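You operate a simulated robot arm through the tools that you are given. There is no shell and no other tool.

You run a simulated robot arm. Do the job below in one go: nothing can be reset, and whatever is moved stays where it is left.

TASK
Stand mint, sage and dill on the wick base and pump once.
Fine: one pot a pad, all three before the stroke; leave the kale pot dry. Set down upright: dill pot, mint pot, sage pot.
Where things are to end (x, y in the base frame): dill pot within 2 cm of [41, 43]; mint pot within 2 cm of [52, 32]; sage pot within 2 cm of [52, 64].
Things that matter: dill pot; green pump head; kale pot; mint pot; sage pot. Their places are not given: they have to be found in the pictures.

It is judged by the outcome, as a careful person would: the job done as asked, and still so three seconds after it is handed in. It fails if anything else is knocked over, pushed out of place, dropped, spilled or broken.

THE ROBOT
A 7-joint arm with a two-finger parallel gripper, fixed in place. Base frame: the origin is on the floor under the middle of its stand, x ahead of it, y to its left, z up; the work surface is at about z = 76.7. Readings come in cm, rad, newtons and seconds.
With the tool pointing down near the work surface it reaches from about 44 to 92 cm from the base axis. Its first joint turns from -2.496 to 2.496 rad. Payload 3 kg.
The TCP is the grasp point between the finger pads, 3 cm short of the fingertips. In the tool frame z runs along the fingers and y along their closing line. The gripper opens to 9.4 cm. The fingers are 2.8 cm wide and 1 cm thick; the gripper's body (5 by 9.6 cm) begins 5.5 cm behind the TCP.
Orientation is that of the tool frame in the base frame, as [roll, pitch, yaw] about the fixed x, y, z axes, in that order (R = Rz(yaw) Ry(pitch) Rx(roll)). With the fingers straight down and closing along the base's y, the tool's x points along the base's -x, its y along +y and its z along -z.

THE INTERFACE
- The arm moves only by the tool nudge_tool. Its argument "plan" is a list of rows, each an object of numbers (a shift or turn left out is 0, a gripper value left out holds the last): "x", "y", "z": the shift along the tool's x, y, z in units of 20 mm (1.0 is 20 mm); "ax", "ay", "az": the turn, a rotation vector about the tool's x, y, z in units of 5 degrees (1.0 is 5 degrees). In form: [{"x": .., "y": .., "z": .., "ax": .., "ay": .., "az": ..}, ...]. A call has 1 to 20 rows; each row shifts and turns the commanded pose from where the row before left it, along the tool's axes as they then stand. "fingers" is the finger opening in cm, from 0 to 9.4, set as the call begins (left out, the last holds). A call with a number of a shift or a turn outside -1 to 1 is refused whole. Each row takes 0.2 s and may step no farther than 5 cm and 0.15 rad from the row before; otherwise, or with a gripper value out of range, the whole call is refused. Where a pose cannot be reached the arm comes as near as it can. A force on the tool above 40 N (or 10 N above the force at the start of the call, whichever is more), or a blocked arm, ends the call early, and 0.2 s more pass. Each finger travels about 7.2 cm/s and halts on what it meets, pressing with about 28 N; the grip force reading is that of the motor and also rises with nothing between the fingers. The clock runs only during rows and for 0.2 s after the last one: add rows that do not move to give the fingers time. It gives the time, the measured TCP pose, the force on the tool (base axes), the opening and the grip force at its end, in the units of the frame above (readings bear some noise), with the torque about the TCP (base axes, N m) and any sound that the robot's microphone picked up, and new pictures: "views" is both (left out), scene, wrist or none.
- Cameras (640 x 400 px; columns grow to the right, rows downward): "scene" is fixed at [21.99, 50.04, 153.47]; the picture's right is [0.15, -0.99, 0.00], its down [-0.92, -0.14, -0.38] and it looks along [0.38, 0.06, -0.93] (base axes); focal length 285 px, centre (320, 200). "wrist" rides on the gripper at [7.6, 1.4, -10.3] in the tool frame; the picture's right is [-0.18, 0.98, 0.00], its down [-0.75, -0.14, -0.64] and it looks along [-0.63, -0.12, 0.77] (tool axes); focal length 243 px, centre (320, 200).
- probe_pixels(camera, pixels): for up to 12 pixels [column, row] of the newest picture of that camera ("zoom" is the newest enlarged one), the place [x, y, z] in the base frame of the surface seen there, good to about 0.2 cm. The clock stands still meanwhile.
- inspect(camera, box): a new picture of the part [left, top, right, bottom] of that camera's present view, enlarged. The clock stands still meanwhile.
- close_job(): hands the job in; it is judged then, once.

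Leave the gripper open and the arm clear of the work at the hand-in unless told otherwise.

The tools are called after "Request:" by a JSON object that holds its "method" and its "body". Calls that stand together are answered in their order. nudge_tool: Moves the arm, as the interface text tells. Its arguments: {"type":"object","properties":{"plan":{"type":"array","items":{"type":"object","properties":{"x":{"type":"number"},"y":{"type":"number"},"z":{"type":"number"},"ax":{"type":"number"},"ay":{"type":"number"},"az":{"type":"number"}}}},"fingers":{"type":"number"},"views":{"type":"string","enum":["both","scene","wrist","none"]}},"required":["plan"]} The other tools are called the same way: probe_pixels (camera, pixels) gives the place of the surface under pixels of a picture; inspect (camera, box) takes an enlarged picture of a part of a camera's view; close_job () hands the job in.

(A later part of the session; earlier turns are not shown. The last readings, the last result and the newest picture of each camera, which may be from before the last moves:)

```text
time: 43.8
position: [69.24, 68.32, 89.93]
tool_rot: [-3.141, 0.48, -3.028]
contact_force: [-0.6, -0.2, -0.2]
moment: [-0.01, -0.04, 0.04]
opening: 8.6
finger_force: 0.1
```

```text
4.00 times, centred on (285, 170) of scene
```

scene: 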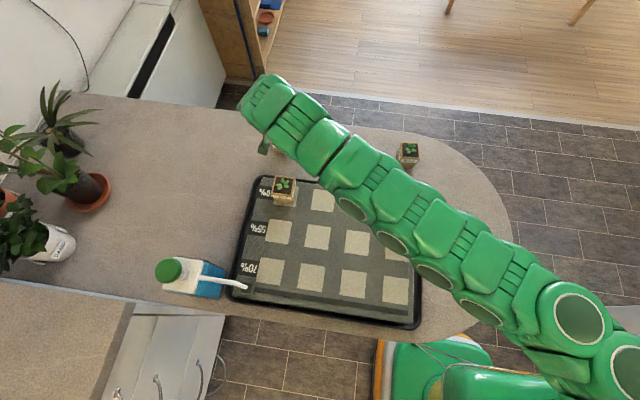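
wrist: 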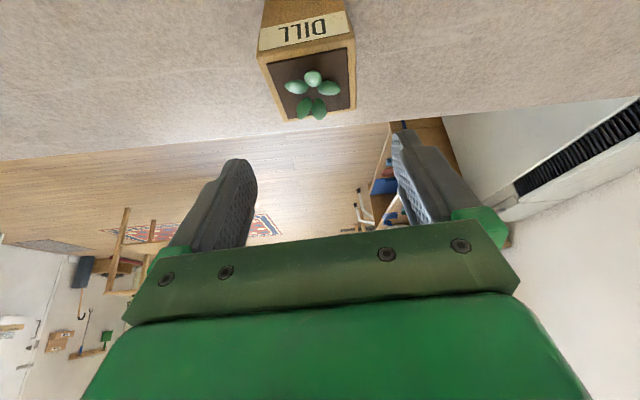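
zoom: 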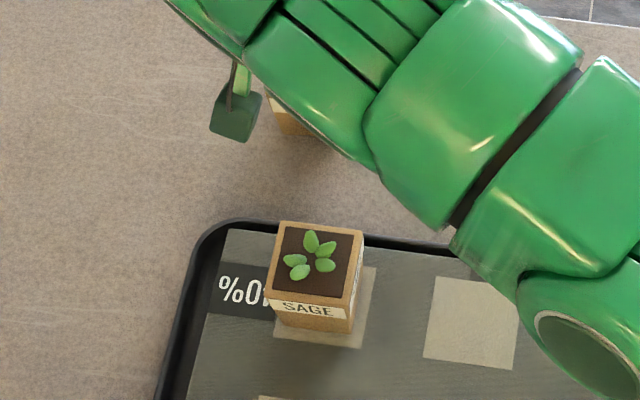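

Request:
{"method": "probe_pixels", "body": {"camera": "zoom", "pixels": [[235, 135], [215, 128], [250, 138], [258, 100], [235, 110], [220, 95], [240, 75], [279, 224], [362, 232], [350, 305], [270, 292], [312, 245]]}}

```text
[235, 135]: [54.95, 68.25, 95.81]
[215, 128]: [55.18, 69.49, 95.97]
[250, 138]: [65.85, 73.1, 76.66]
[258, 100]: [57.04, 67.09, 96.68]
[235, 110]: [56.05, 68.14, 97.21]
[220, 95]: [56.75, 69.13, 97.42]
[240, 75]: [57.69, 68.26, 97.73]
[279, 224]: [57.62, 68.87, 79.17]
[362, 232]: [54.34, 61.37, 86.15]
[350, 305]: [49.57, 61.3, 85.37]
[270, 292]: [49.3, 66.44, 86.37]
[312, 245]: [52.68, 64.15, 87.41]
```

The camera body's back sits at x≈55, y 67–69.6 and would end within about 0.4 cm of the sage pot if I lowered like this. Safer: turn the hand 90° about the vertical so that it tilts toward +y, with the camera over the empty bench where sage stood, and grip dill's other two faces. I first add 4.5° tilt, then turn half-way and check.

Request:
{"method": "nudge_tool", "body": {"plan": [{"ay": -0.9}, {"ax": -0.596, "az": -0.954}, {"ax": -0.596, "az": -0.954}, {"ax": -0.596, "az": -0.954}, {"ax": -0.596, "az": -0.954}, {"ax": -0.596, "az": -0.954}, {"ax": -0.596, "az": -0.954}, {"ax": -0.596, "az": -0.954}, {"ax": -0.596, "az": -0.954}, {}], "views": "both"}}

```text
time: 46.0
position: [69.13, 68.47, 90.0]
tool_rot: [3.141, 0.559, -2.241]
contact_force: [0.0, -0.6, 0.0]
moment: [0.0, 0.03, -0.02]
opening: 8.62
finger_force: 0.0
```

scene: 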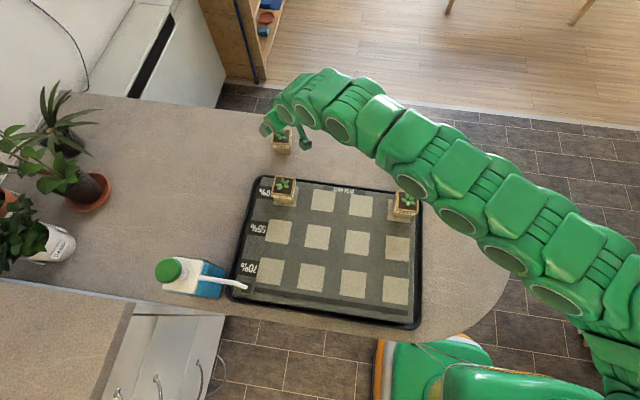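
wrist: 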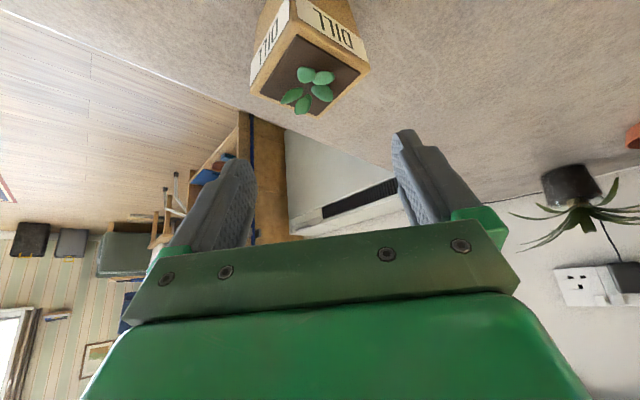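

Half-way turn went as planned (heading 51.6°, tilt 32°, position held). I turn the other half.

Request:
{"method": "nudge_tool", "body": {"plan": [{"ax": -0.596, "az": -0.954}, {"ax": -0.596, "az": -0.954}, {"ax": -0.596, "az": -0.954}, {"ax": -0.596, "az": -0.954}, {"ax": -0.596, "az": -0.954}, {"ax": -0.596, "az": -0.954}, {"ax": -0.596, "az": -0.954}, {"ax": -0.596, "az": -0.954}, {}], "views": "both"}}

```text
time: 48.0
position: [69.2, 68.33, 89.86]
tool_rot: [3.141, 0.559, -1.456]
contact_force: [-0.2, 0.9, 0.3]
moment: [-0.01, 0.03, 0.02]
opening: 8.58
finger_force: 0.0
```

scene: 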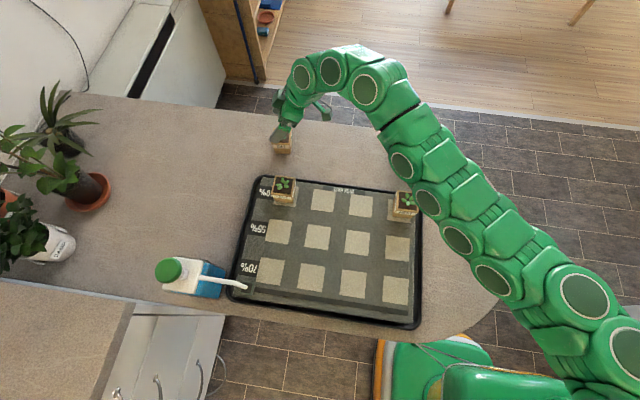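
wrist: 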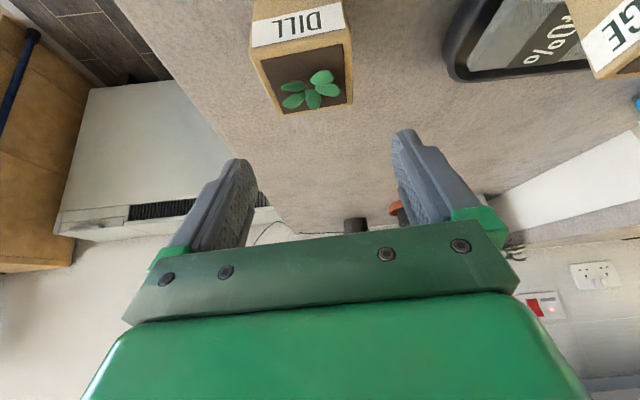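

Heading 96.6°, tilt 32°, still over dill; camera side is over empty bench. I lower straight down in base z, 4.4 cm first.

Request:
{"method": "nudge_tool", "body": {"plan": [{"x": 0.3825, "z": 0.612}, {"x": 0.3825, "z": 0.612}, {"x": 0.3825, "z": 0.612}, {}], "views": "both"}}

```text
time: 49.0
position: [69.23, 68.4, 85.69]
tool_rot: [3.141, 0.56, -1.456]
contact_force: [0.0, 0.1, 0.1]
moment: [0.01, 0.01, 0.01]
opening: 8.58
finger_force: 0.1
```

scene: 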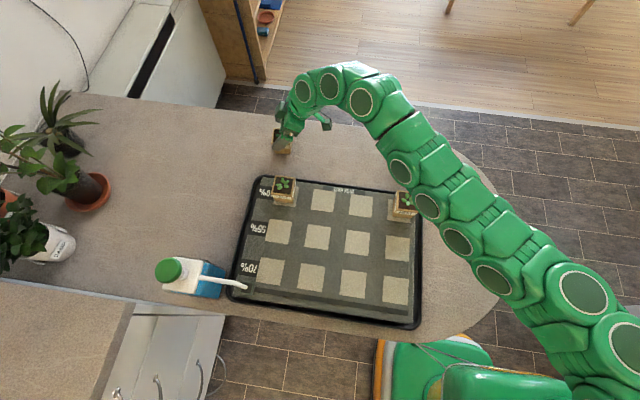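
wrist: 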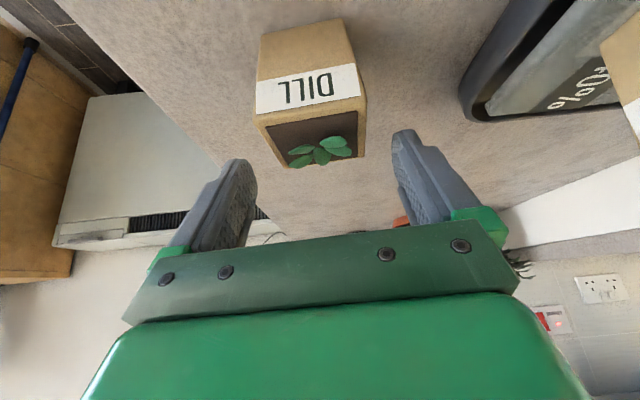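

On course, no contact. The forearm looks close to mint in the picture, so I check its height there before lowering on.

Request:
{"method": "probe_pixels", "body": {"camera": "scene", "pixels": [[415, 195], [400, 172], [425, 210], [440, 225], [404, 200], [312, 125], [325, 125], [285, 140]]}}

```text
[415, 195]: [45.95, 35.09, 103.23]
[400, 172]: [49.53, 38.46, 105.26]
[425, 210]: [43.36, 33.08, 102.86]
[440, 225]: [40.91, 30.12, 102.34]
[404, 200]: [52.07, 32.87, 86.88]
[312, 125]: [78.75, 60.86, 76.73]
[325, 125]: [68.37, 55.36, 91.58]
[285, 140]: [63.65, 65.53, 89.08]
```

The forearm is at z≈103 there, mint's leaves end at 87.5, so it is clear. I lower the remaining 4.4 cm.

Request:
{"method": "nudge_tool", "body": {"plan": [{"x": 0.3825, "z": 0.612}, {"x": 0.3825, "z": 0.612}, {"x": 0.3825, "z": 0.612}, {}], "views": "both"}}

```text
time: 50.0
position: [69.3, 68.47, 81.13]
tool_rot: [3.141, 0.558, -1.458]
contact_force: [0.1, -0.2, 0.2]
moment: [0.0, 0.05, -0.01]
opening: 8.61
finger_force: 0.0
```

scene: 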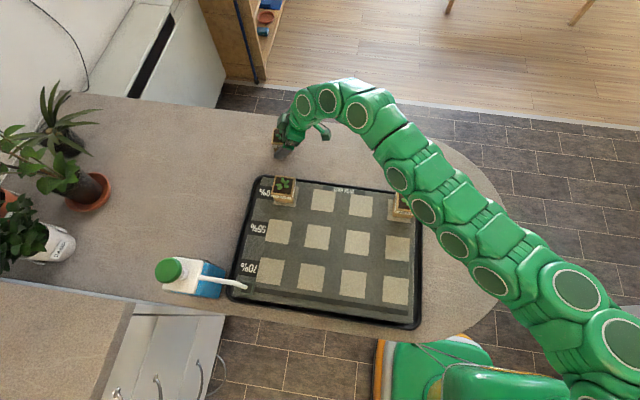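
wrist: 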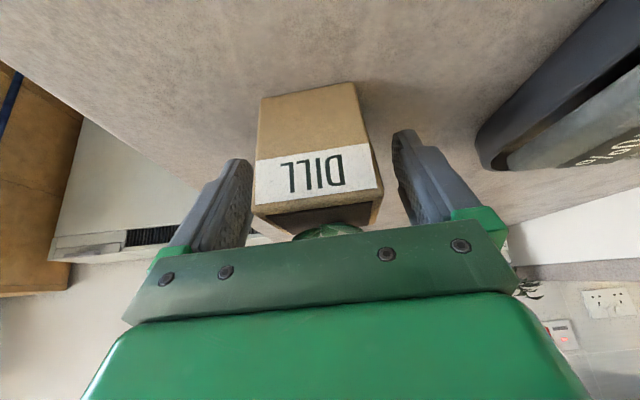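

Dill is centred between the fingers at z=81.1, no contact. I close and hold still.

Request:
{"method": "nudge_tool", "body": {"plan": [{}, {}, {}, {}], "fingers": 3.5, "views": "wrist"}}

```text
time: 51.0
position: [69.26, 68.52, 81.13]
tool_rot: [3.141, 0.559, -1.458]
contact_force: [-0.5, 0.0, -0.6]
moment: [0.01, -0.02, 0.02]
opening: 6.01
finger_force: 28.5
```

wrist: 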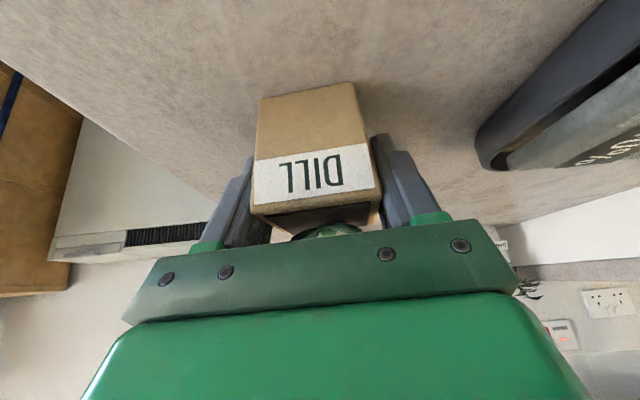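

Dill is held (6.0 cm, 28.5 N). I lift straight up 9 cm keeping the tilt, and check.

Request:
{"method": "nudge_tool", "body": {"plan": [{"x": -0.08, "z": -0.127}, {"x": -0.239, "z": -0.382}, {"x": -0.318, "z": -0.509}, {"x": -0.424, "z": -0.678}, {"x": -0.424, "z": -0.678}, {"x": -0.424, "z": -0.678}, {"x": -0.318, "z": -0.509}, {"x": -0.159, "z": -0.254}, {}], "views": "both"}}

```text
time: 53.0
position: [69.25, 68.41, 90.37]
tool_rot: [-3.141, 0.558, -1.457]
contact_force: [-0.8, -0.2, -0.6]
moment: [-0.02, -0.01, 0.01]
opening: 5.97
finger_force: 28.1
```

scene: 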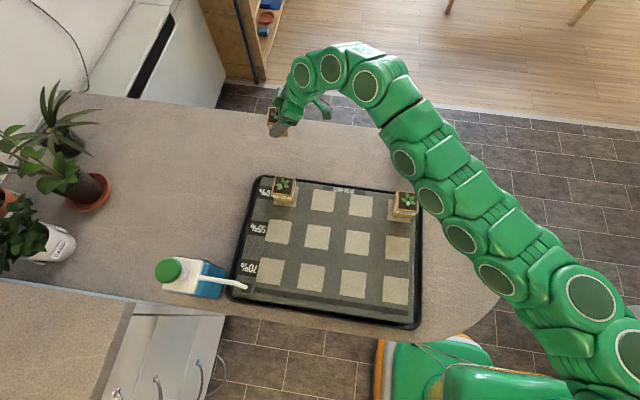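
wrist: 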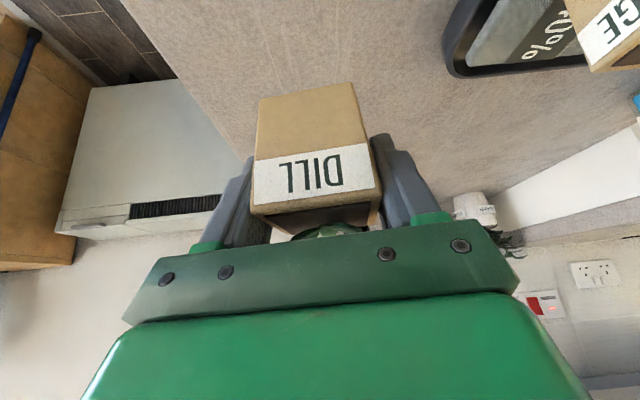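

Dill is lifted and steady. I draw it back and up to about [66, 57, 96], away from sage.

Request:
{"method": "nudge_tool", "body": {"plan": [{"x": 0.2, "y": 0.15, "z": -0.35}, {"x": 0.446, "y": 0.326, "z": -0.776}, {"x": 0.446, "y": 0.326, "z": -0.776}, {"x": 0.446, "y": 0.326, "z": -0.776}, {"x": 0.446, "y": 0.326, "z": -0.776}, {"x": 0.446, "y": 0.326, "z": -0.776}, {"x": 0.446, "y": 0.326, "z": -0.776}, {"x": 0.246, "y": 0.176, "z": -0.42}, {}], "views": "none"}}

```text
time: 55.0
position: [65.75, 56.8, 96.17]
tool_rot: [-3.14, 0.559, -1.456]
contact_force: [-0.8, -0.4, -0.7]
moment: [0.03, 0.02, -0.01]
opening: 6.02
finger_force: 27.9
```

At [65.8, 56.8, 96.2], still held. I carry dill across to above its pad, TCP [41.1, 43.1, 96.2].

Request:
{"method": "nudge_tool", "body": {"plan": [{"x": 0.1523, "y": 0.4343, "z": -0.0952}, {"x": 0.3047, "y": 0.8687, "z": -0.1904}, {"x": 0.3047, "y": 0.8687, "z": -0.1904}, {"x": 0.3047, "y": 0.8687, "z": -0.1904}, {"x": 0.3047, "y": 0.8687, "z": -0.1904}, {"x": 0.3047, "y": 0.8687, "z": -0.1904}, {"x": 0.3047, "y": 0.8687, "z": -0.1904}, {"x": 0.3047, "y": 0.8687, "z": -0.1904}, {"x": 0.3047, "y": 0.8687, "z": -0.1904}, {"x": 0.3047, "y": 0.8687, "z": -0.1904}, {"x": 0.3047, "y": 0.8687, "z": -0.1904}, {"x": 0.3047, "y": 0.8687, "z": -0.1904}, {"x": 0.3047, "y": 0.8687, "z": -0.1904}, {"x": 0.3047, "y": 0.8687, "z": -0.1904}, {"x": 0.3047, "y": 0.8687, "z": -0.1904}, {"x": 0.1523, "y": 0.4343, "z": -0.0952}, {}], "views": "both"}}

```text
time: 56.2
position: [52.19, 56.55, 84.51]
tool_rot: [2.644, 0.715, -1.726]
contact_force: [-7.3, -5.0, 20.5]
moment: [0.18, -0.24, 0.01]
opening: 5.95
finger_force: 27.7
stopped in row 6: the force on the tool passed its limit at 107 N (the readings are from after the stop); the commanded pose is now the measured one
```

scene: 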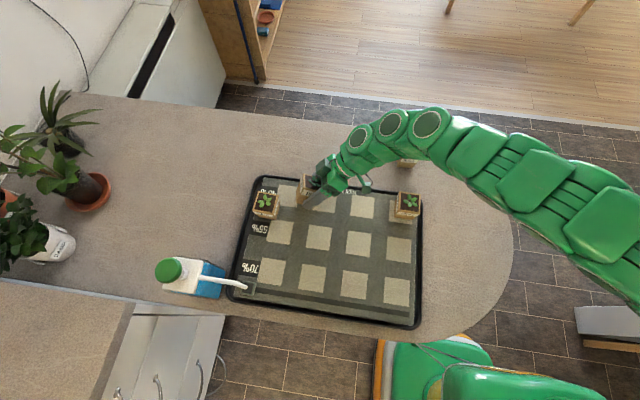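
wrist: 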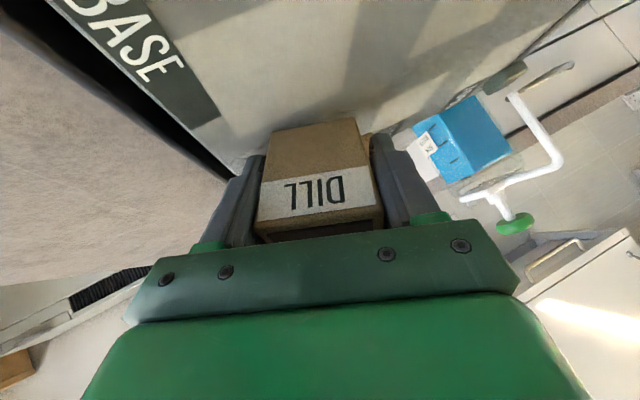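

Something went wrong: the call stopped with the tool at [52.2, 56.6, 84.5], tilted off its path, having touched the tray; sage seems shoved to about (265,205). I look closely before moving anything.

Request:
{"method": "inspect", "body": {"camera": "scene", "box": [230, 150, 440, 282]}}

```text
3.03 times, centred on (335, 216) of scene
```

zoom: 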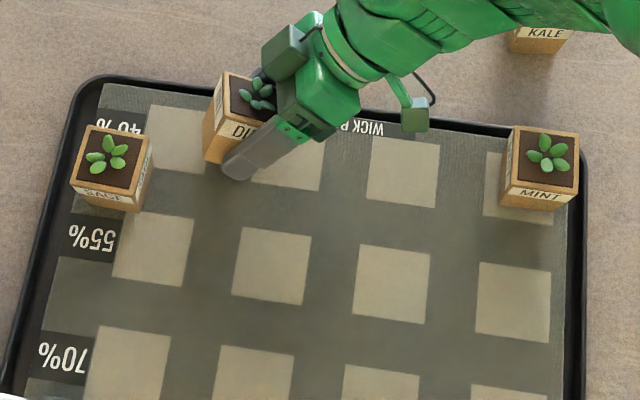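

Request:
{"method": "probe_pixels", "body": {"camera": "zoom", "pixels": [[176, 140], [295, 165], [405, 172], [520, 205], [152, 248], [271, 266], [391, 282], [514, 302], [86, 130], [150, 140], [140, 193], [74, 182]]}}

Request:
{"method": "probe_pixels", "body": {"camera": "zoom", "pixels": [[514, 130], [578, 137], [572, 192], [508, 186], [100, 88], [575, 160], [130, 370], [253, 388], [235, 175], [210, 150], [225, 78], [262, 90]]}}

```text
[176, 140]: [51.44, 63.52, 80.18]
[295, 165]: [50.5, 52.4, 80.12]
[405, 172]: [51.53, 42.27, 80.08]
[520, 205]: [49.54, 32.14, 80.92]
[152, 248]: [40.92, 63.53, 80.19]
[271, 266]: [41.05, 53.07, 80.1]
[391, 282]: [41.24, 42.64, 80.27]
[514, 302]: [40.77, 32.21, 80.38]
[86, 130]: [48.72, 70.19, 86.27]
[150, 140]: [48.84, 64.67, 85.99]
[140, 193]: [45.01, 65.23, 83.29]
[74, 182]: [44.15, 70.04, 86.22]
```

```text
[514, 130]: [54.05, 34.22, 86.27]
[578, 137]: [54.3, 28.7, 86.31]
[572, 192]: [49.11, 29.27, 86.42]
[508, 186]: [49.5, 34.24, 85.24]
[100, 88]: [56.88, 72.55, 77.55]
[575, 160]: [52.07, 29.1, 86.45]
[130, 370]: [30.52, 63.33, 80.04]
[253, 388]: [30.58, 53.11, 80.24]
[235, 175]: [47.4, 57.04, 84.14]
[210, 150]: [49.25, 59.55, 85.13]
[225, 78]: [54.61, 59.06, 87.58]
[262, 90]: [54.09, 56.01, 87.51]
```

Sage was shoved off its pad to about [46.5, 67.4] but stands upright; mint still stands at about [51.7, 31.5]; the base slid perhaps 0.5 cm. Dill is still gripped but tilted. The arm seems to have swung to another joint configuration, so from here I move in short calls. First a small lift of 1.5 cm straight up in base z.

Request:
{"method": "nudge_tool", "body": {"plan": [{"x": -0.246, "y": 0.135, "z": -0.249}, {"x": -0.246, "y": 0.135, "z": -0.249}, {}], "views": "both"}}

```text
time: 57.0
position: [52.15, 56.52, 85.78]
tool_rot: [2.645, 0.712, -1.725]
contact_force: [-0.6, -0.4, -2.5]
moment: [-0.02, -0.01, -0.02]
opening: 5.97
finger_force: 28.0
```

scene: 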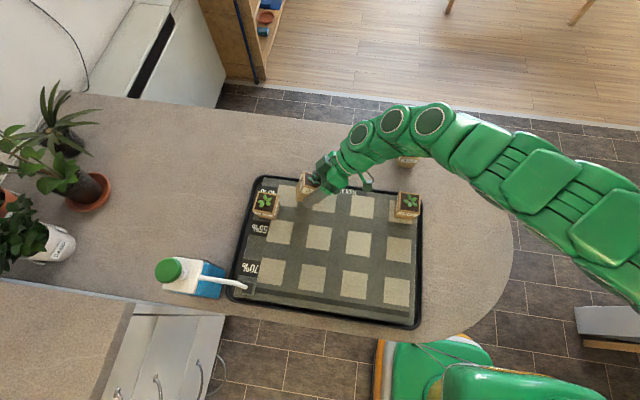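
wrist: 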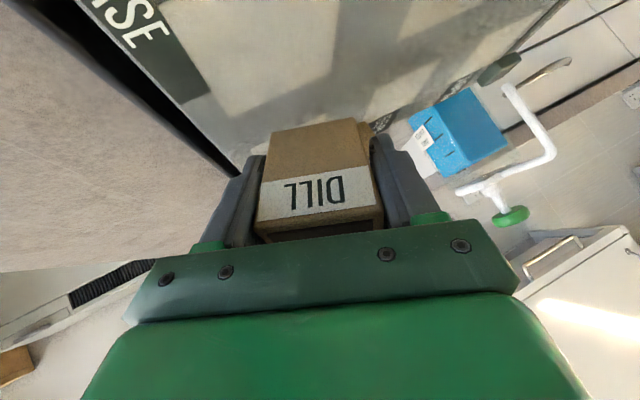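

Lift worked as expected and contact is gone. I lift another 6 cm in the same direction.

Request:
{"method": "nudge_tool", "body": {"plan": [{"x": -0.492, "y": 0.27, "z": -0.498}, {"x": -0.492, "y": 0.27, "z": -0.498}, {"x": -0.492, "y": 0.27, "z": -0.498}, {"x": -0.492, "y": 0.27, "z": -0.498}, {}], "views": "both"}}

```text
time: 58.2
position: [52.16, 56.42, 91.62]
tool_rot: [2.645, 0.713, -1.726]
contact_force: [0.1, 0.0, -1.2]
moment: [-0.03, 0.03, 0.04]
opening: 5.96
finger_force: 28.2
```

scene: 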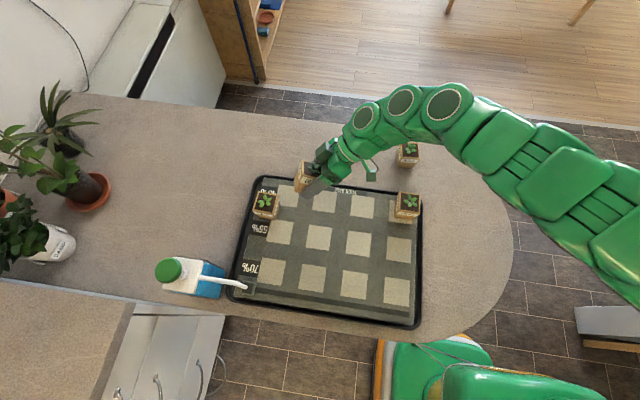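
wrist: 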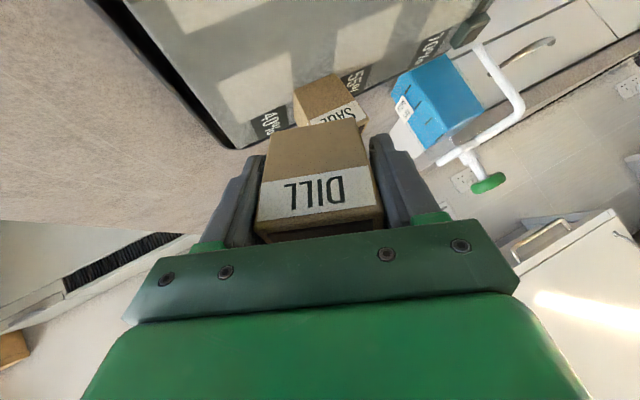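

Clear at z=91.6. To know how dill sits in the grip I probe its label face and edges in the wrist view.

Request:
{"method": "inspect", "body": {"camera": "wrist", "box": [230, 60, 410, 260]}}

Request:
{"method": "probe_pixels", "body": {"camera": "wrist", "pixels": [[278, 135], [350, 125], [264, 180], [370, 168], [262, 215], [378, 200], [320, 150], [318, 190], [318, 228], [300, 233], [350, 226]]}}

```text
2.00 times, centred on (320, 160) of wrist
```

zoom: 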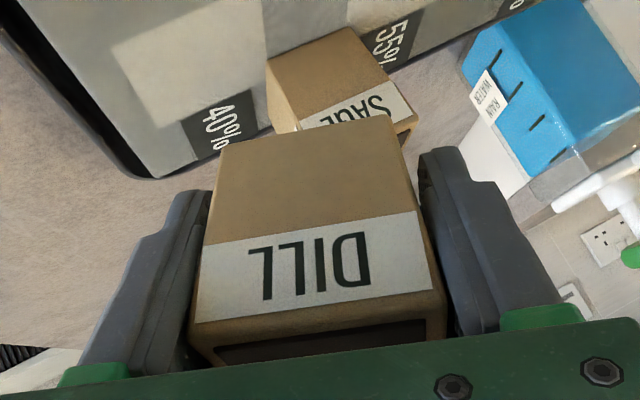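

```text
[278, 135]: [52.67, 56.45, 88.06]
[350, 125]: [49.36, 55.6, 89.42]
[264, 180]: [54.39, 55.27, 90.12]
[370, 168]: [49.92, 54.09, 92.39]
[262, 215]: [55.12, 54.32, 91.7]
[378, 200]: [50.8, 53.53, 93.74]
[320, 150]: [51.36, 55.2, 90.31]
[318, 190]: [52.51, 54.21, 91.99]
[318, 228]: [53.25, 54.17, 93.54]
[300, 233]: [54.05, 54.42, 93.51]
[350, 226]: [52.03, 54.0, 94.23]
```

Dill's up-direction is now about 12.7° from the tool axis in the closing plane's normal direction (it turned in the grip), and it leans about 38° in space. I lift 5 cm more, in one short call.

Request:
{"method": "nudge_tool", "body": {"plan": [{"x": -0.492, "y": 0.27, "z": -0.498}, {"x": -0.492, "y": 0.27, "z": -0.498}, {"x": -0.492, "y": 0.27, "z": -0.498}, {"x": -0.328, "y": 0.18, "z": -0.332}, {}], "views": "none"}}

```text
time: 59.5
position: [52.14, 56.46, 97.28]
tool_rot: [2.644, 0.712, -1.725]
contact_force: [0.4, 0.8, -1.3]
moment: [-0.03, 0.02, 0.03]
opening: 5.94
finger_force: 28.1
```

At z=97.3 and steady. Now I turn the hand back toward dill upright, the first 3 of 8 equal parts, and check that the arm follows.

Request:
{"method": "nudge_tool", "body": {"plan": [{"ax": 0.542, "ay": 0.759, "az": -0.122}, {"ax": 0.542, "ay": 0.759, "az": -0.122}, {"ax": 0.542, "ay": 0.759, "az": -0.122}, {}], "views": "scene"}}

```text
time: 60.5
position: [52.28, 56.63, 97.15]
tool_rot: [2.864, 0.54, -1.596]
contact_force: [0.3, 0.0, -1.6]
moment: [0.0, 0.03, 0.01]
opening: 5.94
finger_force: 28.5
```

scene: 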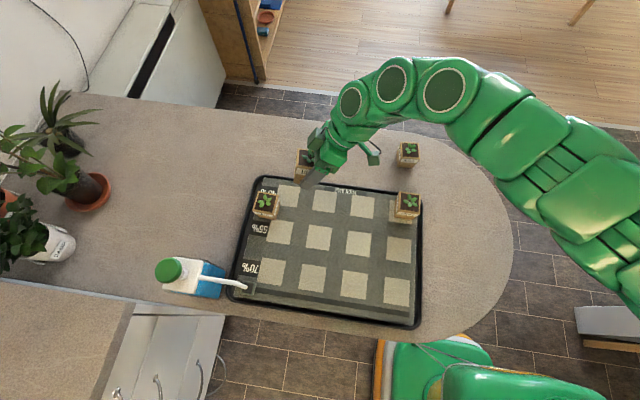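

The arm follows well. The next 3 parts.

Request:
{"method": "nudge_tool", "body": {"plan": [{"ax": 0.542, "ay": 0.759, "az": -0.122}, {"ax": 0.542, "ay": 0.759, "az": -0.122}, {"ax": 0.542, "ay": 0.759, "az": -0.122}, {}], "views": "none"}}

```text
time: 61.5
position: [52.14, 56.4, 97.33]
tool_rot: [3.039, 0.35, -1.52]
contact_force: [0.2, -0.1, -1.9]
moment: [-0.02, -0.02, 0.02]
opening: 5.96
finger_force: 28.3
```

The last 2 parts, then both pictures.

Request:
{"method": "nudge_tool", "body": {"plan": [{"ax": 0.542, "ay": 0.759, "az": -0.122}, {"ax": 0.542, "ay": 0.759, "az": -0.122}, {}], "views": "both"}}

```text
time: 62.2
position: [52.15, 56.44, 97.19]
tool_rot: [3.141, 0.222, -1.491]
contact_force: [0.5, -1.0, -1.6]
moment: [-0.01, -0.01, -0.02]
opening: 5.97
finger_force: 27.7
```

scene: 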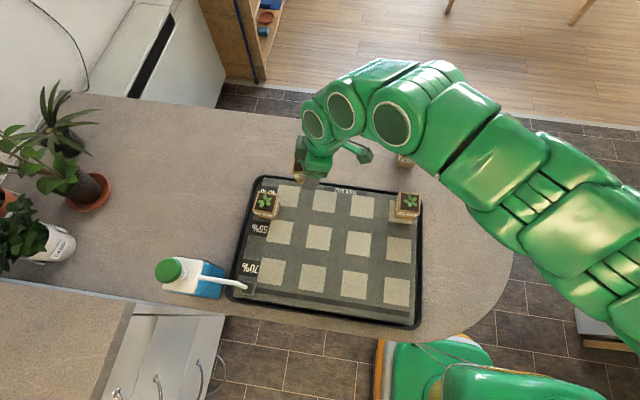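
wrist: 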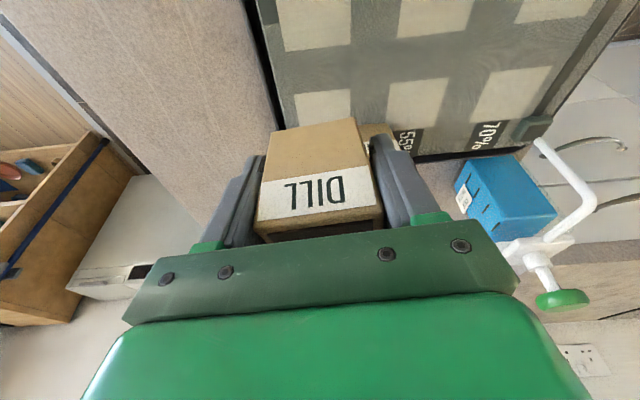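

The hand is now at tilt 12.7°, heading 94.6°. I probe dill's label face again to verify it is upright.

Request:
{"method": "probe_pixels", "body": {"camera": "wrist", "pixels": [[278, 135], [350, 125], [264, 180], [370, 168], [262, 215], [378, 200], [320, 140], [320, 165], [320, 190], [318, 210], [300, 130], [340, 205]]}}

```text
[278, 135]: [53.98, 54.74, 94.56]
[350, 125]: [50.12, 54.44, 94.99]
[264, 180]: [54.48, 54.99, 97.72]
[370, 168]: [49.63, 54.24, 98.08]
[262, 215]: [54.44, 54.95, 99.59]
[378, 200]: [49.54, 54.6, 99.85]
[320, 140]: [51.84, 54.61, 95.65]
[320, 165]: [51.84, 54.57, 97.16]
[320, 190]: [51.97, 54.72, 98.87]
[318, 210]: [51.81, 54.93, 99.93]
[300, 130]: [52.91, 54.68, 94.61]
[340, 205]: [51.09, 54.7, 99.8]
```

The pot is nearly upright (leans 2–3°, top toward +y), but it has been pushed up in the grip. I enlarge to find its bottom edge relative to the fingertips.

Request:
{"method": "inspect", "body": {"camera": "wrist", "box": [230, 100, 410, 212]}}

Request:
{"method": "inspect", "body": {"camera": "scene", "box": [270, 120, 390, 195]}}

```text
3.56 times, centred on (320, 156) of wrist
```

zoom: 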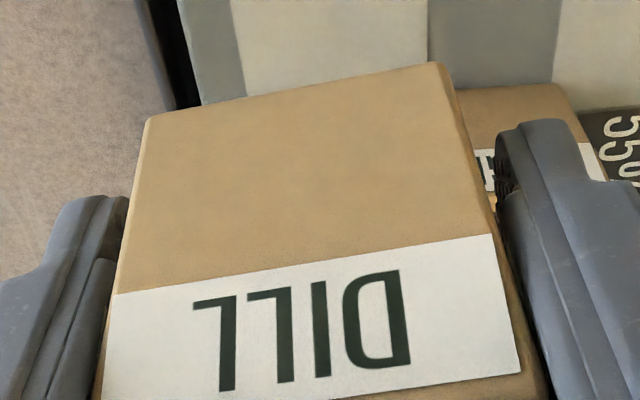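

```text
5.33 times, centred on (330, 158) of scene
```

zoom: 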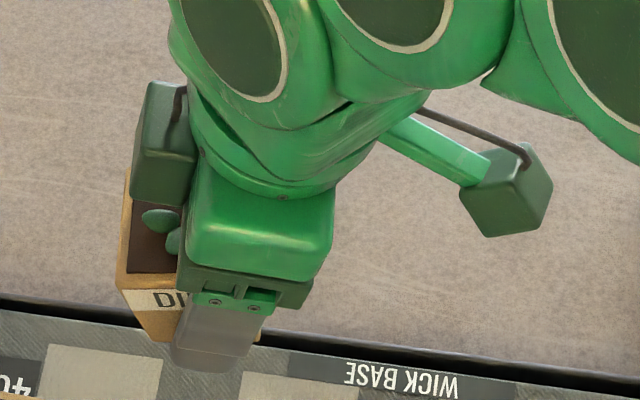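

Dill's bottom is about 2.8 cm below the TCP, its centre about 0.9 cm toward +y of it. I correct the lean by 2° and lift 7.5 cm more, so that the carry over to the pad has plenty of room.

Request:
{"method": "nudge_tool", "body": {"plan": [{"ay": -0.4}, {"x": -0.19, "z": -0.7255}, {"x": -0.19, "z": -0.7255}, {"x": -0.19, "z": -0.7255}, {}], "views": "none"}}

Request:
{"method": "nudge_tool", "body": {"plan": [{"x": -0.19, "z": -0.7255}, {"x": -0.19, "z": -0.7255}, {}], "views": "scene"}}

```text
time: 63.5
position: [52.23, 56.51, 101.82]
tool_rot: [-3.141, 0.256, -1.49]
contact_force: [0.5, 0.9, -1.0]
moment: [-0.03, -0.01, 0.01]
opening: 5.97
finger_force: 28.4
```

```text
time: 64.2
position: [52.19, 56.65, 105.01]
tool_rot: [3.141, 0.255, -1.492]
contact_force: [0.7, -0.1, -1.6]
moment: [-0.04, -0.04, -0.01]
opening: 5.97
finger_force: 28.6
```

scene: 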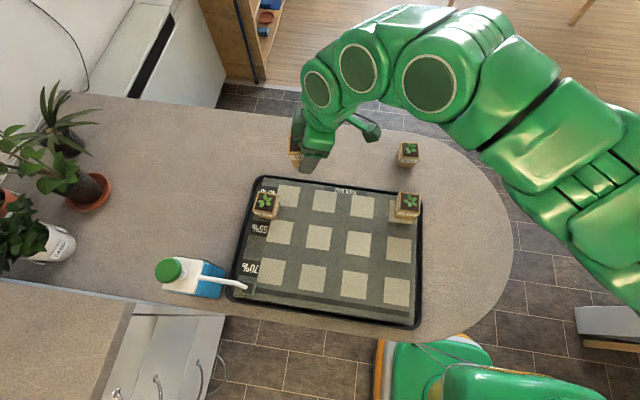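

Steady at z=105. I carry dill toward its pad in short calls, the first 3 of 10 equal steps.

Request:
{"method": "nudge_tool", "body": {"plan": [{"x": 0.661, "y": 0.607, "z": -0.1735}, {"x": 0.661, "y": 0.607, "z": -0.1735}, {"x": 0.661, "y": 0.607, "z": -0.1735}], "views": "none"}}

```text
time: 65.0
position: [49.16, 52.36, 104.79]
tool_rot: [3.142, 0.255, -1.492]
contact_force: [-0.6, -0.5, -1.1]
moment: [0.0, 0.01, 0.01]
opening: 5.97
finger_force: 28.3
```

On track ([49.2, 52.4, 104.8]). The next 3 steps.

Request:
{"method": "nudge_tool", "body": {"plan": [{"x": 0.661, "y": 0.607, "z": -0.1735}, {"x": 0.661, "y": 0.607, "z": -0.1735}, {"x": 0.661, "y": 0.607, "z": -0.1735}], "views": "none"}}

```text
time: 65.8
position: [45.66, 47.58, 104.94]
tool_rot: [3.14, 0.255, -1.489]
contact_force: [0.0, 0.6, -0.7]
moment: [0.0, -0.01, 0.0]
opening: 5.97
finger_force: 28.1
```

On track. The next 2 steps.

Request:
{"method": "nudge_tool", "body": {"plan": [{"x": 0.661, "y": 0.607, "z": -0.1735}, {"x": 0.661, "y": 0.607, "z": -0.1735}], "views": "none"}}

Request:
{"method": "nudge_tool", "body": {"plan": [{"x": 0.661, "y": 0.607, "z": -0.1735}, {"x": 0.661, "y": 0.607, "z": -0.1735}, {}], "views": "both"}}

```text
time: 66.5
position: [43.47, 44.99, 105.1]
tool_rot: [-3.141, 0.254, -1.489]
contact_force: [0.2, 0.3, -0.5]
moment: [-0.01, 0.01, -0.06]
opening: 5.94
finger_force: 27.7
```

```text
time: 67.2
position: [41.4, 42.04, 104.85]
tool_rot: [3.14, 0.256, -1.49]
contact_force: [0.2, -0.1, -0.4]
moment: [0.0, 0.02, 0.0]
opening: 5.96
finger_force: 28.2
```

scene: 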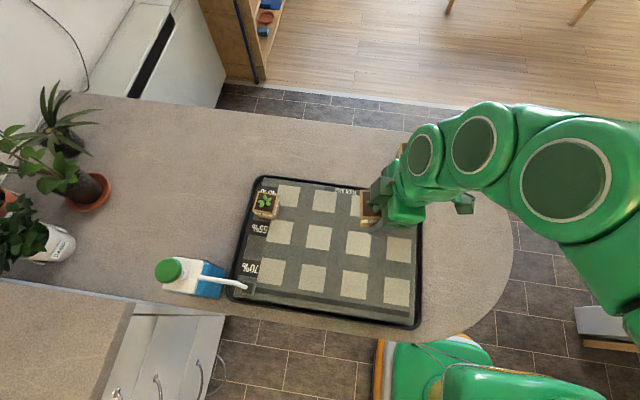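
wrist: 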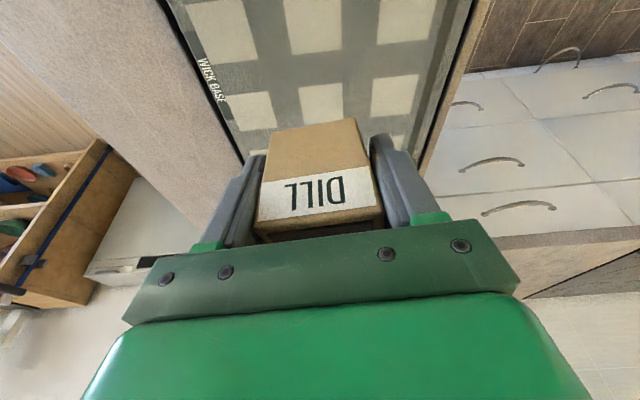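

Over the pad at [41.4, 42.0, 104.9]. I probe dill's face and bottom edge once more, and the fingertips.

Request:
{"method": "probe_pixels", "body": {"camera": "wrist", "pixels": [[275, 136], [351, 124], [264, 180], [370, 168], [260, 218], [378, 204], [320, 135], [320, 205], [379, 140], [255, 160], [385, 145], [248, 162]]}}

```text
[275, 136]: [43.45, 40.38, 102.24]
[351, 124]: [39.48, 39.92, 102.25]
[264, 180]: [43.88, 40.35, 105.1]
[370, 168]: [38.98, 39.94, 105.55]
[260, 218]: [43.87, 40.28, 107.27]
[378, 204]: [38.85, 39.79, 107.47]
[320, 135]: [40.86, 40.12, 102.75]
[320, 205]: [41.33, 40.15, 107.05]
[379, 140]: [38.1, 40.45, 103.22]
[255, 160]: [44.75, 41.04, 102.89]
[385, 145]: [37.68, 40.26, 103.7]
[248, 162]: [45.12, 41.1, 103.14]
```

Dill is upright, its centre projects to about [41.2, 42.8], bottom 2.8 cm below the TCP. I square its heading (−4.6°) and start lowering in short calls.

Request:
{"method": "nudge_tool", "body": {"plan": [{"ax": 0.234, "az": 0.89}, {"x": 0.19, "z": 0.7255}, {"x": 0.19, "z": 0.7255}, {"x": 0.19, "z": 0.7255}], "views": "none"}}

```text
time: 68.2
position: [41.24, 41.87, 100.55]
tool_rot: [-3.141, 0.255, -1.572]
contact_force: [-0.2, 0.2, -0.8]
moment: [0.01, 0.01, 0.01]
opening: 5.93
finger_force: 27.9
```

On track, heading 90°. I lower 6 cm more.

Request:
{"method": "nudge_tool", "body": {"plan": [{"x": 0.19, "z": 0.7255}, {"x": 0.19, "z": 0.7255}, {"x": 0.19, "z": 0.7255}, {"x": 0.19, "z": 0.7255}], "views": "scene"}}

```text
time: 69.2
position: [41.14, 41.83, 94.48]
tool_rot: [-3.14, 0.254, -1.571]
contact_force: [0.2, -0.5, -1.2]
moment: [0.01, 0.02, -0.02]
opening: 5.94
finger_force: 28.2
```

scene: 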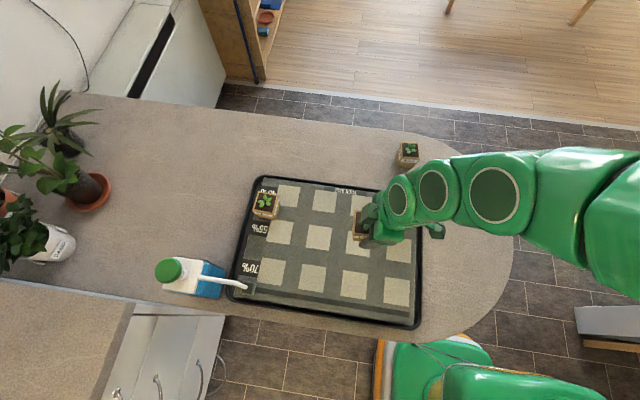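

I check how high the wrist and forearm are over mint before lowering on.

Request:
{"method": "probe_pixels", "body": {"camera": "scene", "pixels": [[400, 200], [433, 190], [495, 195], [440, 232], [395, 225], [380, 240], [530, 240], [460, 215], [405, 185], [357, 235]]}}

```text
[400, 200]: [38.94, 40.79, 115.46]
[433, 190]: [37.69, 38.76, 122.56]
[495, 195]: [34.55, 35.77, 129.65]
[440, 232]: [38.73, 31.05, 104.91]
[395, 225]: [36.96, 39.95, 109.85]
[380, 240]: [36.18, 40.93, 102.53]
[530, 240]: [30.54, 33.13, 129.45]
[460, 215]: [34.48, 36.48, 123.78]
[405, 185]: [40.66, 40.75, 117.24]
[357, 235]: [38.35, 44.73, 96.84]
```

The wrist stack is above z=109 and not over mint. I lower 9 cm to TCP z≈85.5.

Request:
{"method": "nudge_tool", "body": {"plan": [{"x": 0.19, "z": 0.7255}, {"x": 0.19, "z": 0.7255}, {"x": 0.19, "z": 0.7255}, {"x": 0.19, "z": 0.7255}], "views": "none"}}

Request:
{"method": "nudge_tool", "body": {"plan": [{"x": 0.16, "z": 0.6}, {"x": 0.12, "z": 0.46}, {"x": 0.07, "z": 0.25}, {}], "views": "both"}}

```text
time: 70.2
position: [40.95, 41.97, 88.29]
tool_rot: [3.14, 0.254, -1.571]
contact_force: [0.7, 0.0, -1.3]
moment: [0.02, 0.01, 0.01]
opening: 5.93
finger_force: 28.2
```

```text
time: 71.2
position: [41.06, 41.84, 85.83]
tool_rot: [3.14, 0.253, -1.57]
contact_force: [0.3, -1.0, -1.3]
moment: [-0.04, 0.03, 0.03]
opening: 5.97
finger_force: 27.9
```

scene: 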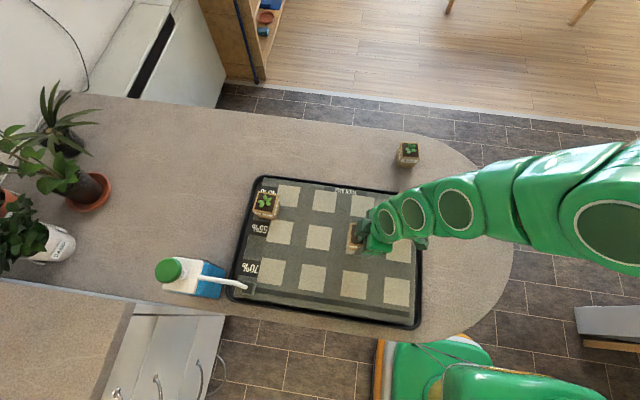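
wrist: 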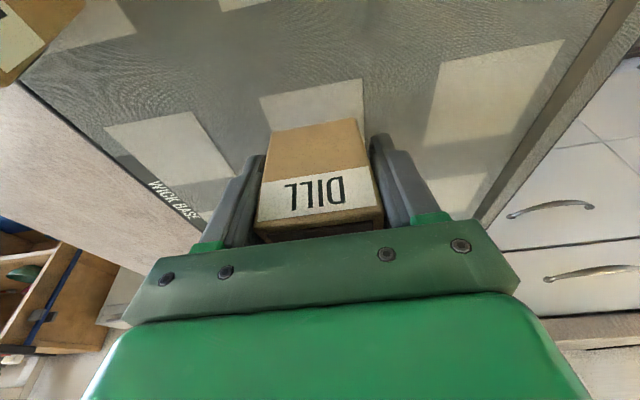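

Dill is over its pad, TCP z=85.8. I nudge 0.3 cm toward +y and lower 1.9 cm to 83.9.

Request:
{"method": "nudge_tool", "body": {"plan": [{"x": -0.145, "z": 0.038}, {"x": 0.13, "z": 0.5}, {"x": 0.11, "z": 0.42}, {}], "views": "wrist"}}

```text
time: 72.2
position: [41.1, 42.05, 83.76]
tool_rot: [-3.141, 0.256, -1.571]
contact_force: [-0.3, -0.4, 6.3]
moment: [0.24, -0.18, 0.02]
opening: 5.98
finger_force: 27.6
```

wrist: 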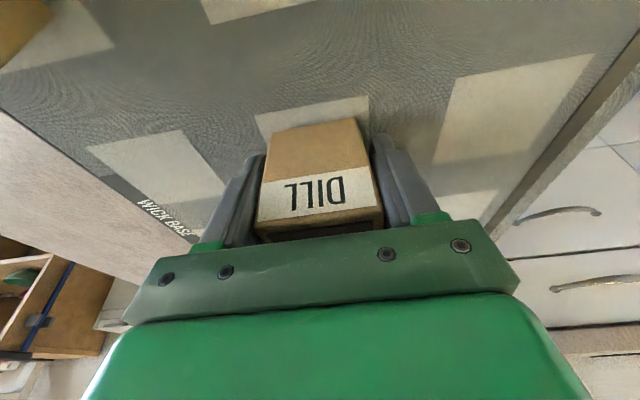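

The pot itself touches first (6 N, at its +y corner), the fingertips do not. I press 0.1 cm further so it levels in the grip.

Request:
{"method": "nudge_tool", "body": {"plan": [{"x": 0.013, "z": 0.048}, {}], "views": "none"}}

```text
time: 72.8
position: [41.11, 42.1, 83.64]
tool_rot: [-3.14, 0.256, -1.571]
contact_force: [-0.9, -3.8, 20.4]
moment: [0.51, -0.04, 0.07]
opening: 5.97
finger_force: 27.9
```

20 N, the contact is moving toward the pot's middle. I open the fingers to 8.6 and hold still.

Request:
{"method": "nudge_tool", "body": {"plan": [{}, {}, {}], "fingers": 8.6, "views": "both"}}

```text
time: 73.7
position: [41.04, 42.19, 83.6]
tool_rot: [3.141, 0.255, -1.571]
contact_force: [-0.4, 0.2, 0.3]
moment: [0.0, -0.03, 0.01]
opening: 8.6
finger_force: 0.0
```

scene: 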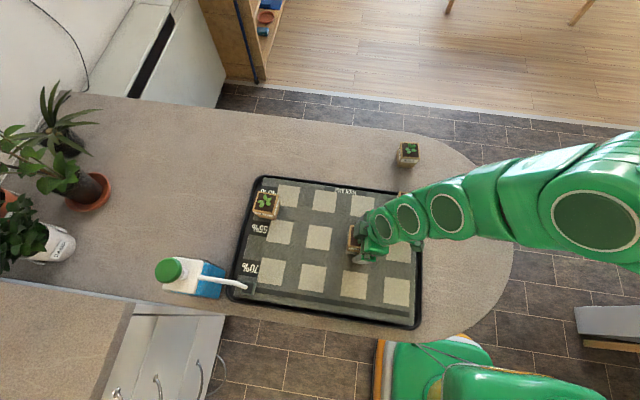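
wrist: 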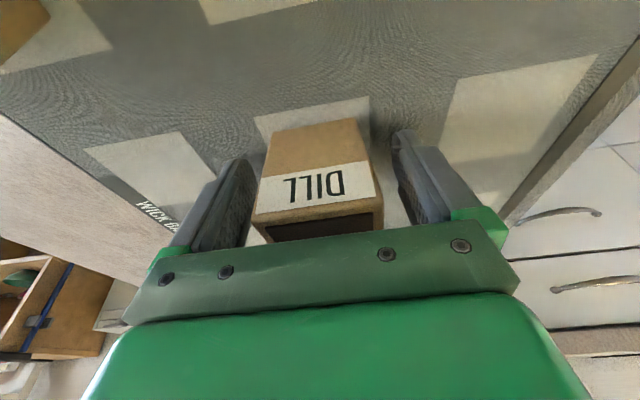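

Dill stands free on its pad. I rise straight up in base z, first 6 cm.

Request:
{"method": "nudge_tool", "body": {"plan": [{"x": -0.1, "z": -0.38}, {"x": -0.19, "z": -0.7255}, {"x": -0.19, "z": -0.7255}, {"x": -0.19, "z": -0.7255}, {}], "views": "wrist"}}

Request:
{"method": "nudge_tool", "body": {"plan": [{"x": -0.19, "z": -0.7255}, {"x": -0.19, "z": -0.7255}, {"x": -0.19, "z": -0.7255}, {"x": -0.19, "z": -0.7255}, {"x": -0.19, "z": -0.7255}, {"x": -0.19, "z": -0.7255}, {}], "views": "both"}}

```text
time: 74.8
position: [41.25, 42.0, 89.01]
tool_rot: [-3.141, 0.254, -1.57]
contact_force: [-0.8, 0.3, -0.1]
moment: [0.0, -0.01, -0.01]
opening: 8.61
finger_force: 0.1
```

wrist: 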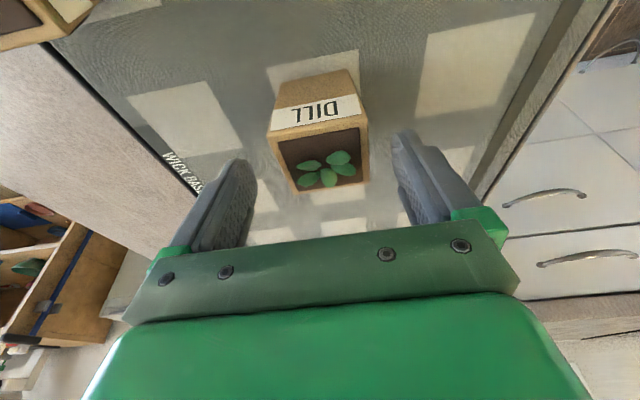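

```text
time: 76.5
position: [41.39, 41.99, 97.97]
tool_rot: [3.142, 0.256, -1.571]
contact_force: [-0.2, -0.3, -0.3]
moment: [-0.01, 0.03, 0.01]
opening: 8.59
finger_force: 0.1
```

scene: 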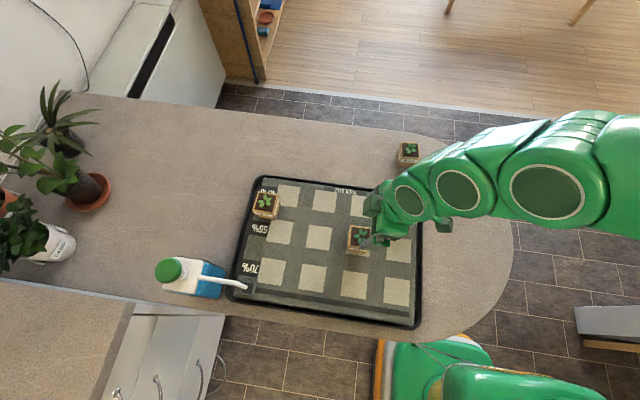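
wrist: 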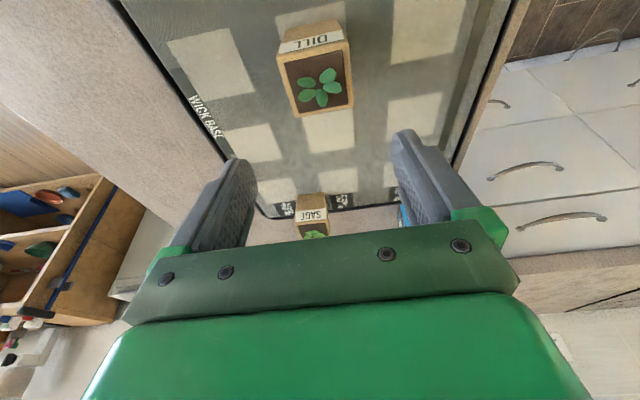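

Dill stands upright. I probe dill and sage rims to confirm their places.

Request:
{"method": "probe_pixels", "body": {"camera": "wrist", "pixels": [[281, 63], [343, 43], [351, 104], [300, 113]]}}

Request:
{"method": "inspect", "body": {"camera": "scene", "box": [236, 170, 316, 220]}}

```text
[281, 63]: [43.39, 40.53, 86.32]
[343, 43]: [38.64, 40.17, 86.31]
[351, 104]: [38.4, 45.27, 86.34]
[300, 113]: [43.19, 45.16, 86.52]
```

```text
8.00 times, centred on (276, 195) of scene
```

zoom: 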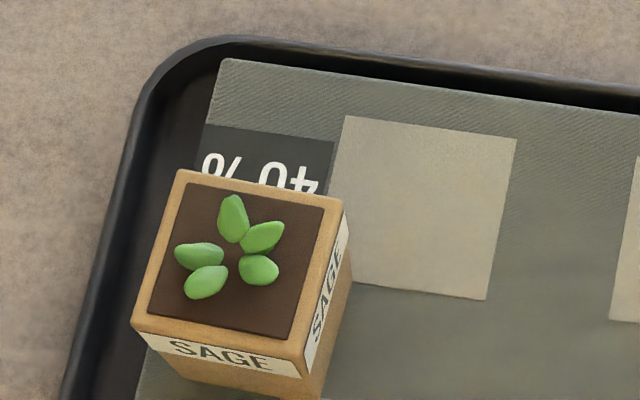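

Request:
{"method": "probe_pixels", "body": {"camera": "zoom", "pixels": [[184, 178], [338, 208], [303, 348], [140, 322], [347, 119], [515, 140], [484, 296], [360, 278], [325, 390], [160, 360]]}}

```text
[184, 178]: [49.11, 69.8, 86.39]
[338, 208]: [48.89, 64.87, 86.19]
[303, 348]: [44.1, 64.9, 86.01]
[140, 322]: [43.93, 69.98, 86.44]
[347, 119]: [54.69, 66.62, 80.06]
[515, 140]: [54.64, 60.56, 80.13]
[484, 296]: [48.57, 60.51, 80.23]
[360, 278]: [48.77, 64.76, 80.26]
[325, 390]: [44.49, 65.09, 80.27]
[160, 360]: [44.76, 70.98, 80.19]
```

Dill's centre is [40.9, 42.8], good. Sage's centre is [46.5, 67.4]; its pad's centre is now about [51.6, 63.6]. I take out the tilt (tool vertical, heading 90°) and rise 4 cm.

Request:
{"method": "nudge_tool", "body": {"plan": [{"ay": 0.977}, {"ay": 0.977}, {"ay": 0.977}, {"z": -1}, {"z": -1}, {}], "views": "none"}}

```text
time: 77.8
position: [41.3, 42.19, 102.01]
tool_rot: [3.141, -0.003, -1.571]
contact_force: [-0.2, 0.0, 0.3]
moment: [0.02, 0.01, -0.03]
opening: 8.6
finger_force: 0.2
```

Vertical and at z=102. I move toward sage, in calls of 4 rows.

Request:
{"method": "nudge_tool", "body": {"plan": [{"x": -0.97, "y": -0.2}, {"x": -0.97, "y": -0.2}, {"x": -0.97, "y": -0.2}, {"x": -0.97, "y": -0.2}], "views": "none"}}

```text
time: 78.8
position: [43.01, 50.12, 102.05]
tool_rot: [3.14, 0.001, -1.569]
contact_force: [0.1, -0.5, 0.1]
moment: [-0.02, 0.01, 0.03]
opening: 8.59
finger_force: 0.0
```

On track ([43.0, 50.1, 102.1]).

Request:
{"method": "nudge_tool", "body": {"plan": [{"x": -0.97, "y": -0.2}, {"x": -0.97, "y": -0.2}, {"x": -0.97, "y": -0.2}, {"x": -0.97, "y": -0.2}], "views": "none"}}

Request:
{"method": "nudge_tool", "body": {"plan": [{"x": -0.97, "y": -0.2}, {"x": -0.97, "y": -0.2}, {"x": -0.97, "y": -0.2}, {"x": -0.97, "y": -0.2}, {}], "views": "both"}}

```text
time: 79.8
position: [44.43, 57.51, 102.08]
tool_rot: [-3.141, 0.0, -1.572]
contact_force: [-0.1, -0.4, 0.3]
moment: [-0.02, 0.01, 0.0]
opening: 8.59
finger_force: 0.1
```

```text
time: 81.0
position: [45.93, 65.69, 101.9]
tool_rot: [3.141, 0.0, -1.571]
contact_force: [-0.2, -0.5, 0.5]
moment: [0.01, 0.02, 0.0]
opening: 8.59
finger_force: 0.0
```

scene: 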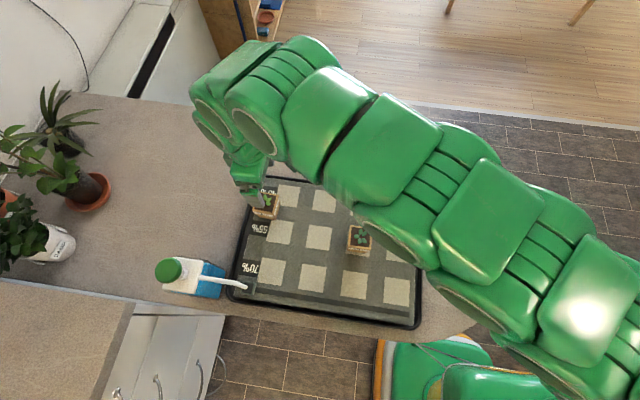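
wrist: 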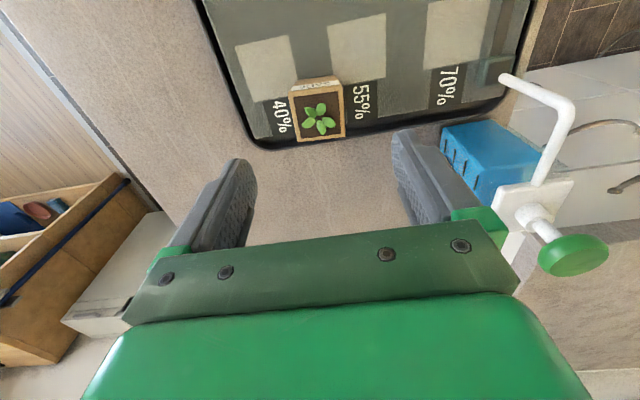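

All fine; sage is at (318,110) in the wrist view. I shift the remaining 0.6/1.7 cm and lower to z≈92.

Request:
{"method": "nudge_tool", "body": {"plan": [{"x": -0.85, "y": -0.285}, {"z": 0.9}, {"z": 1}, {"z": 1}, {"z": 1}, {"z": 0.9}, {}], "views": "wrist"}}

```text
time: 82.7
position: [46.7, 67.26, 92.43]
tool_rot: [3.141, 0.0, -1.571]
contact_force: [-0.2, -0.1, 0.0]
moment: [-0.01, -0.01, 0.0]
opening: 8.58
finger_force: 0.0
```

wrist: 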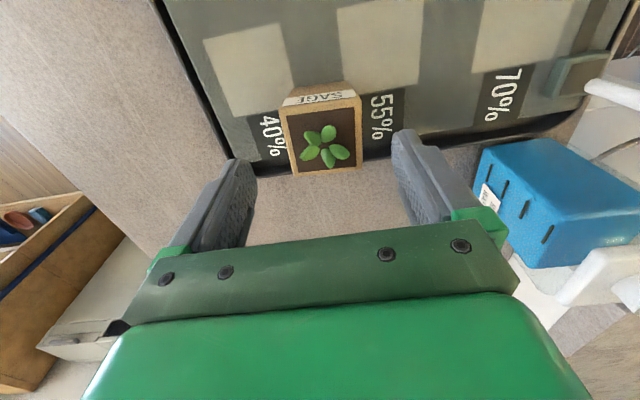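

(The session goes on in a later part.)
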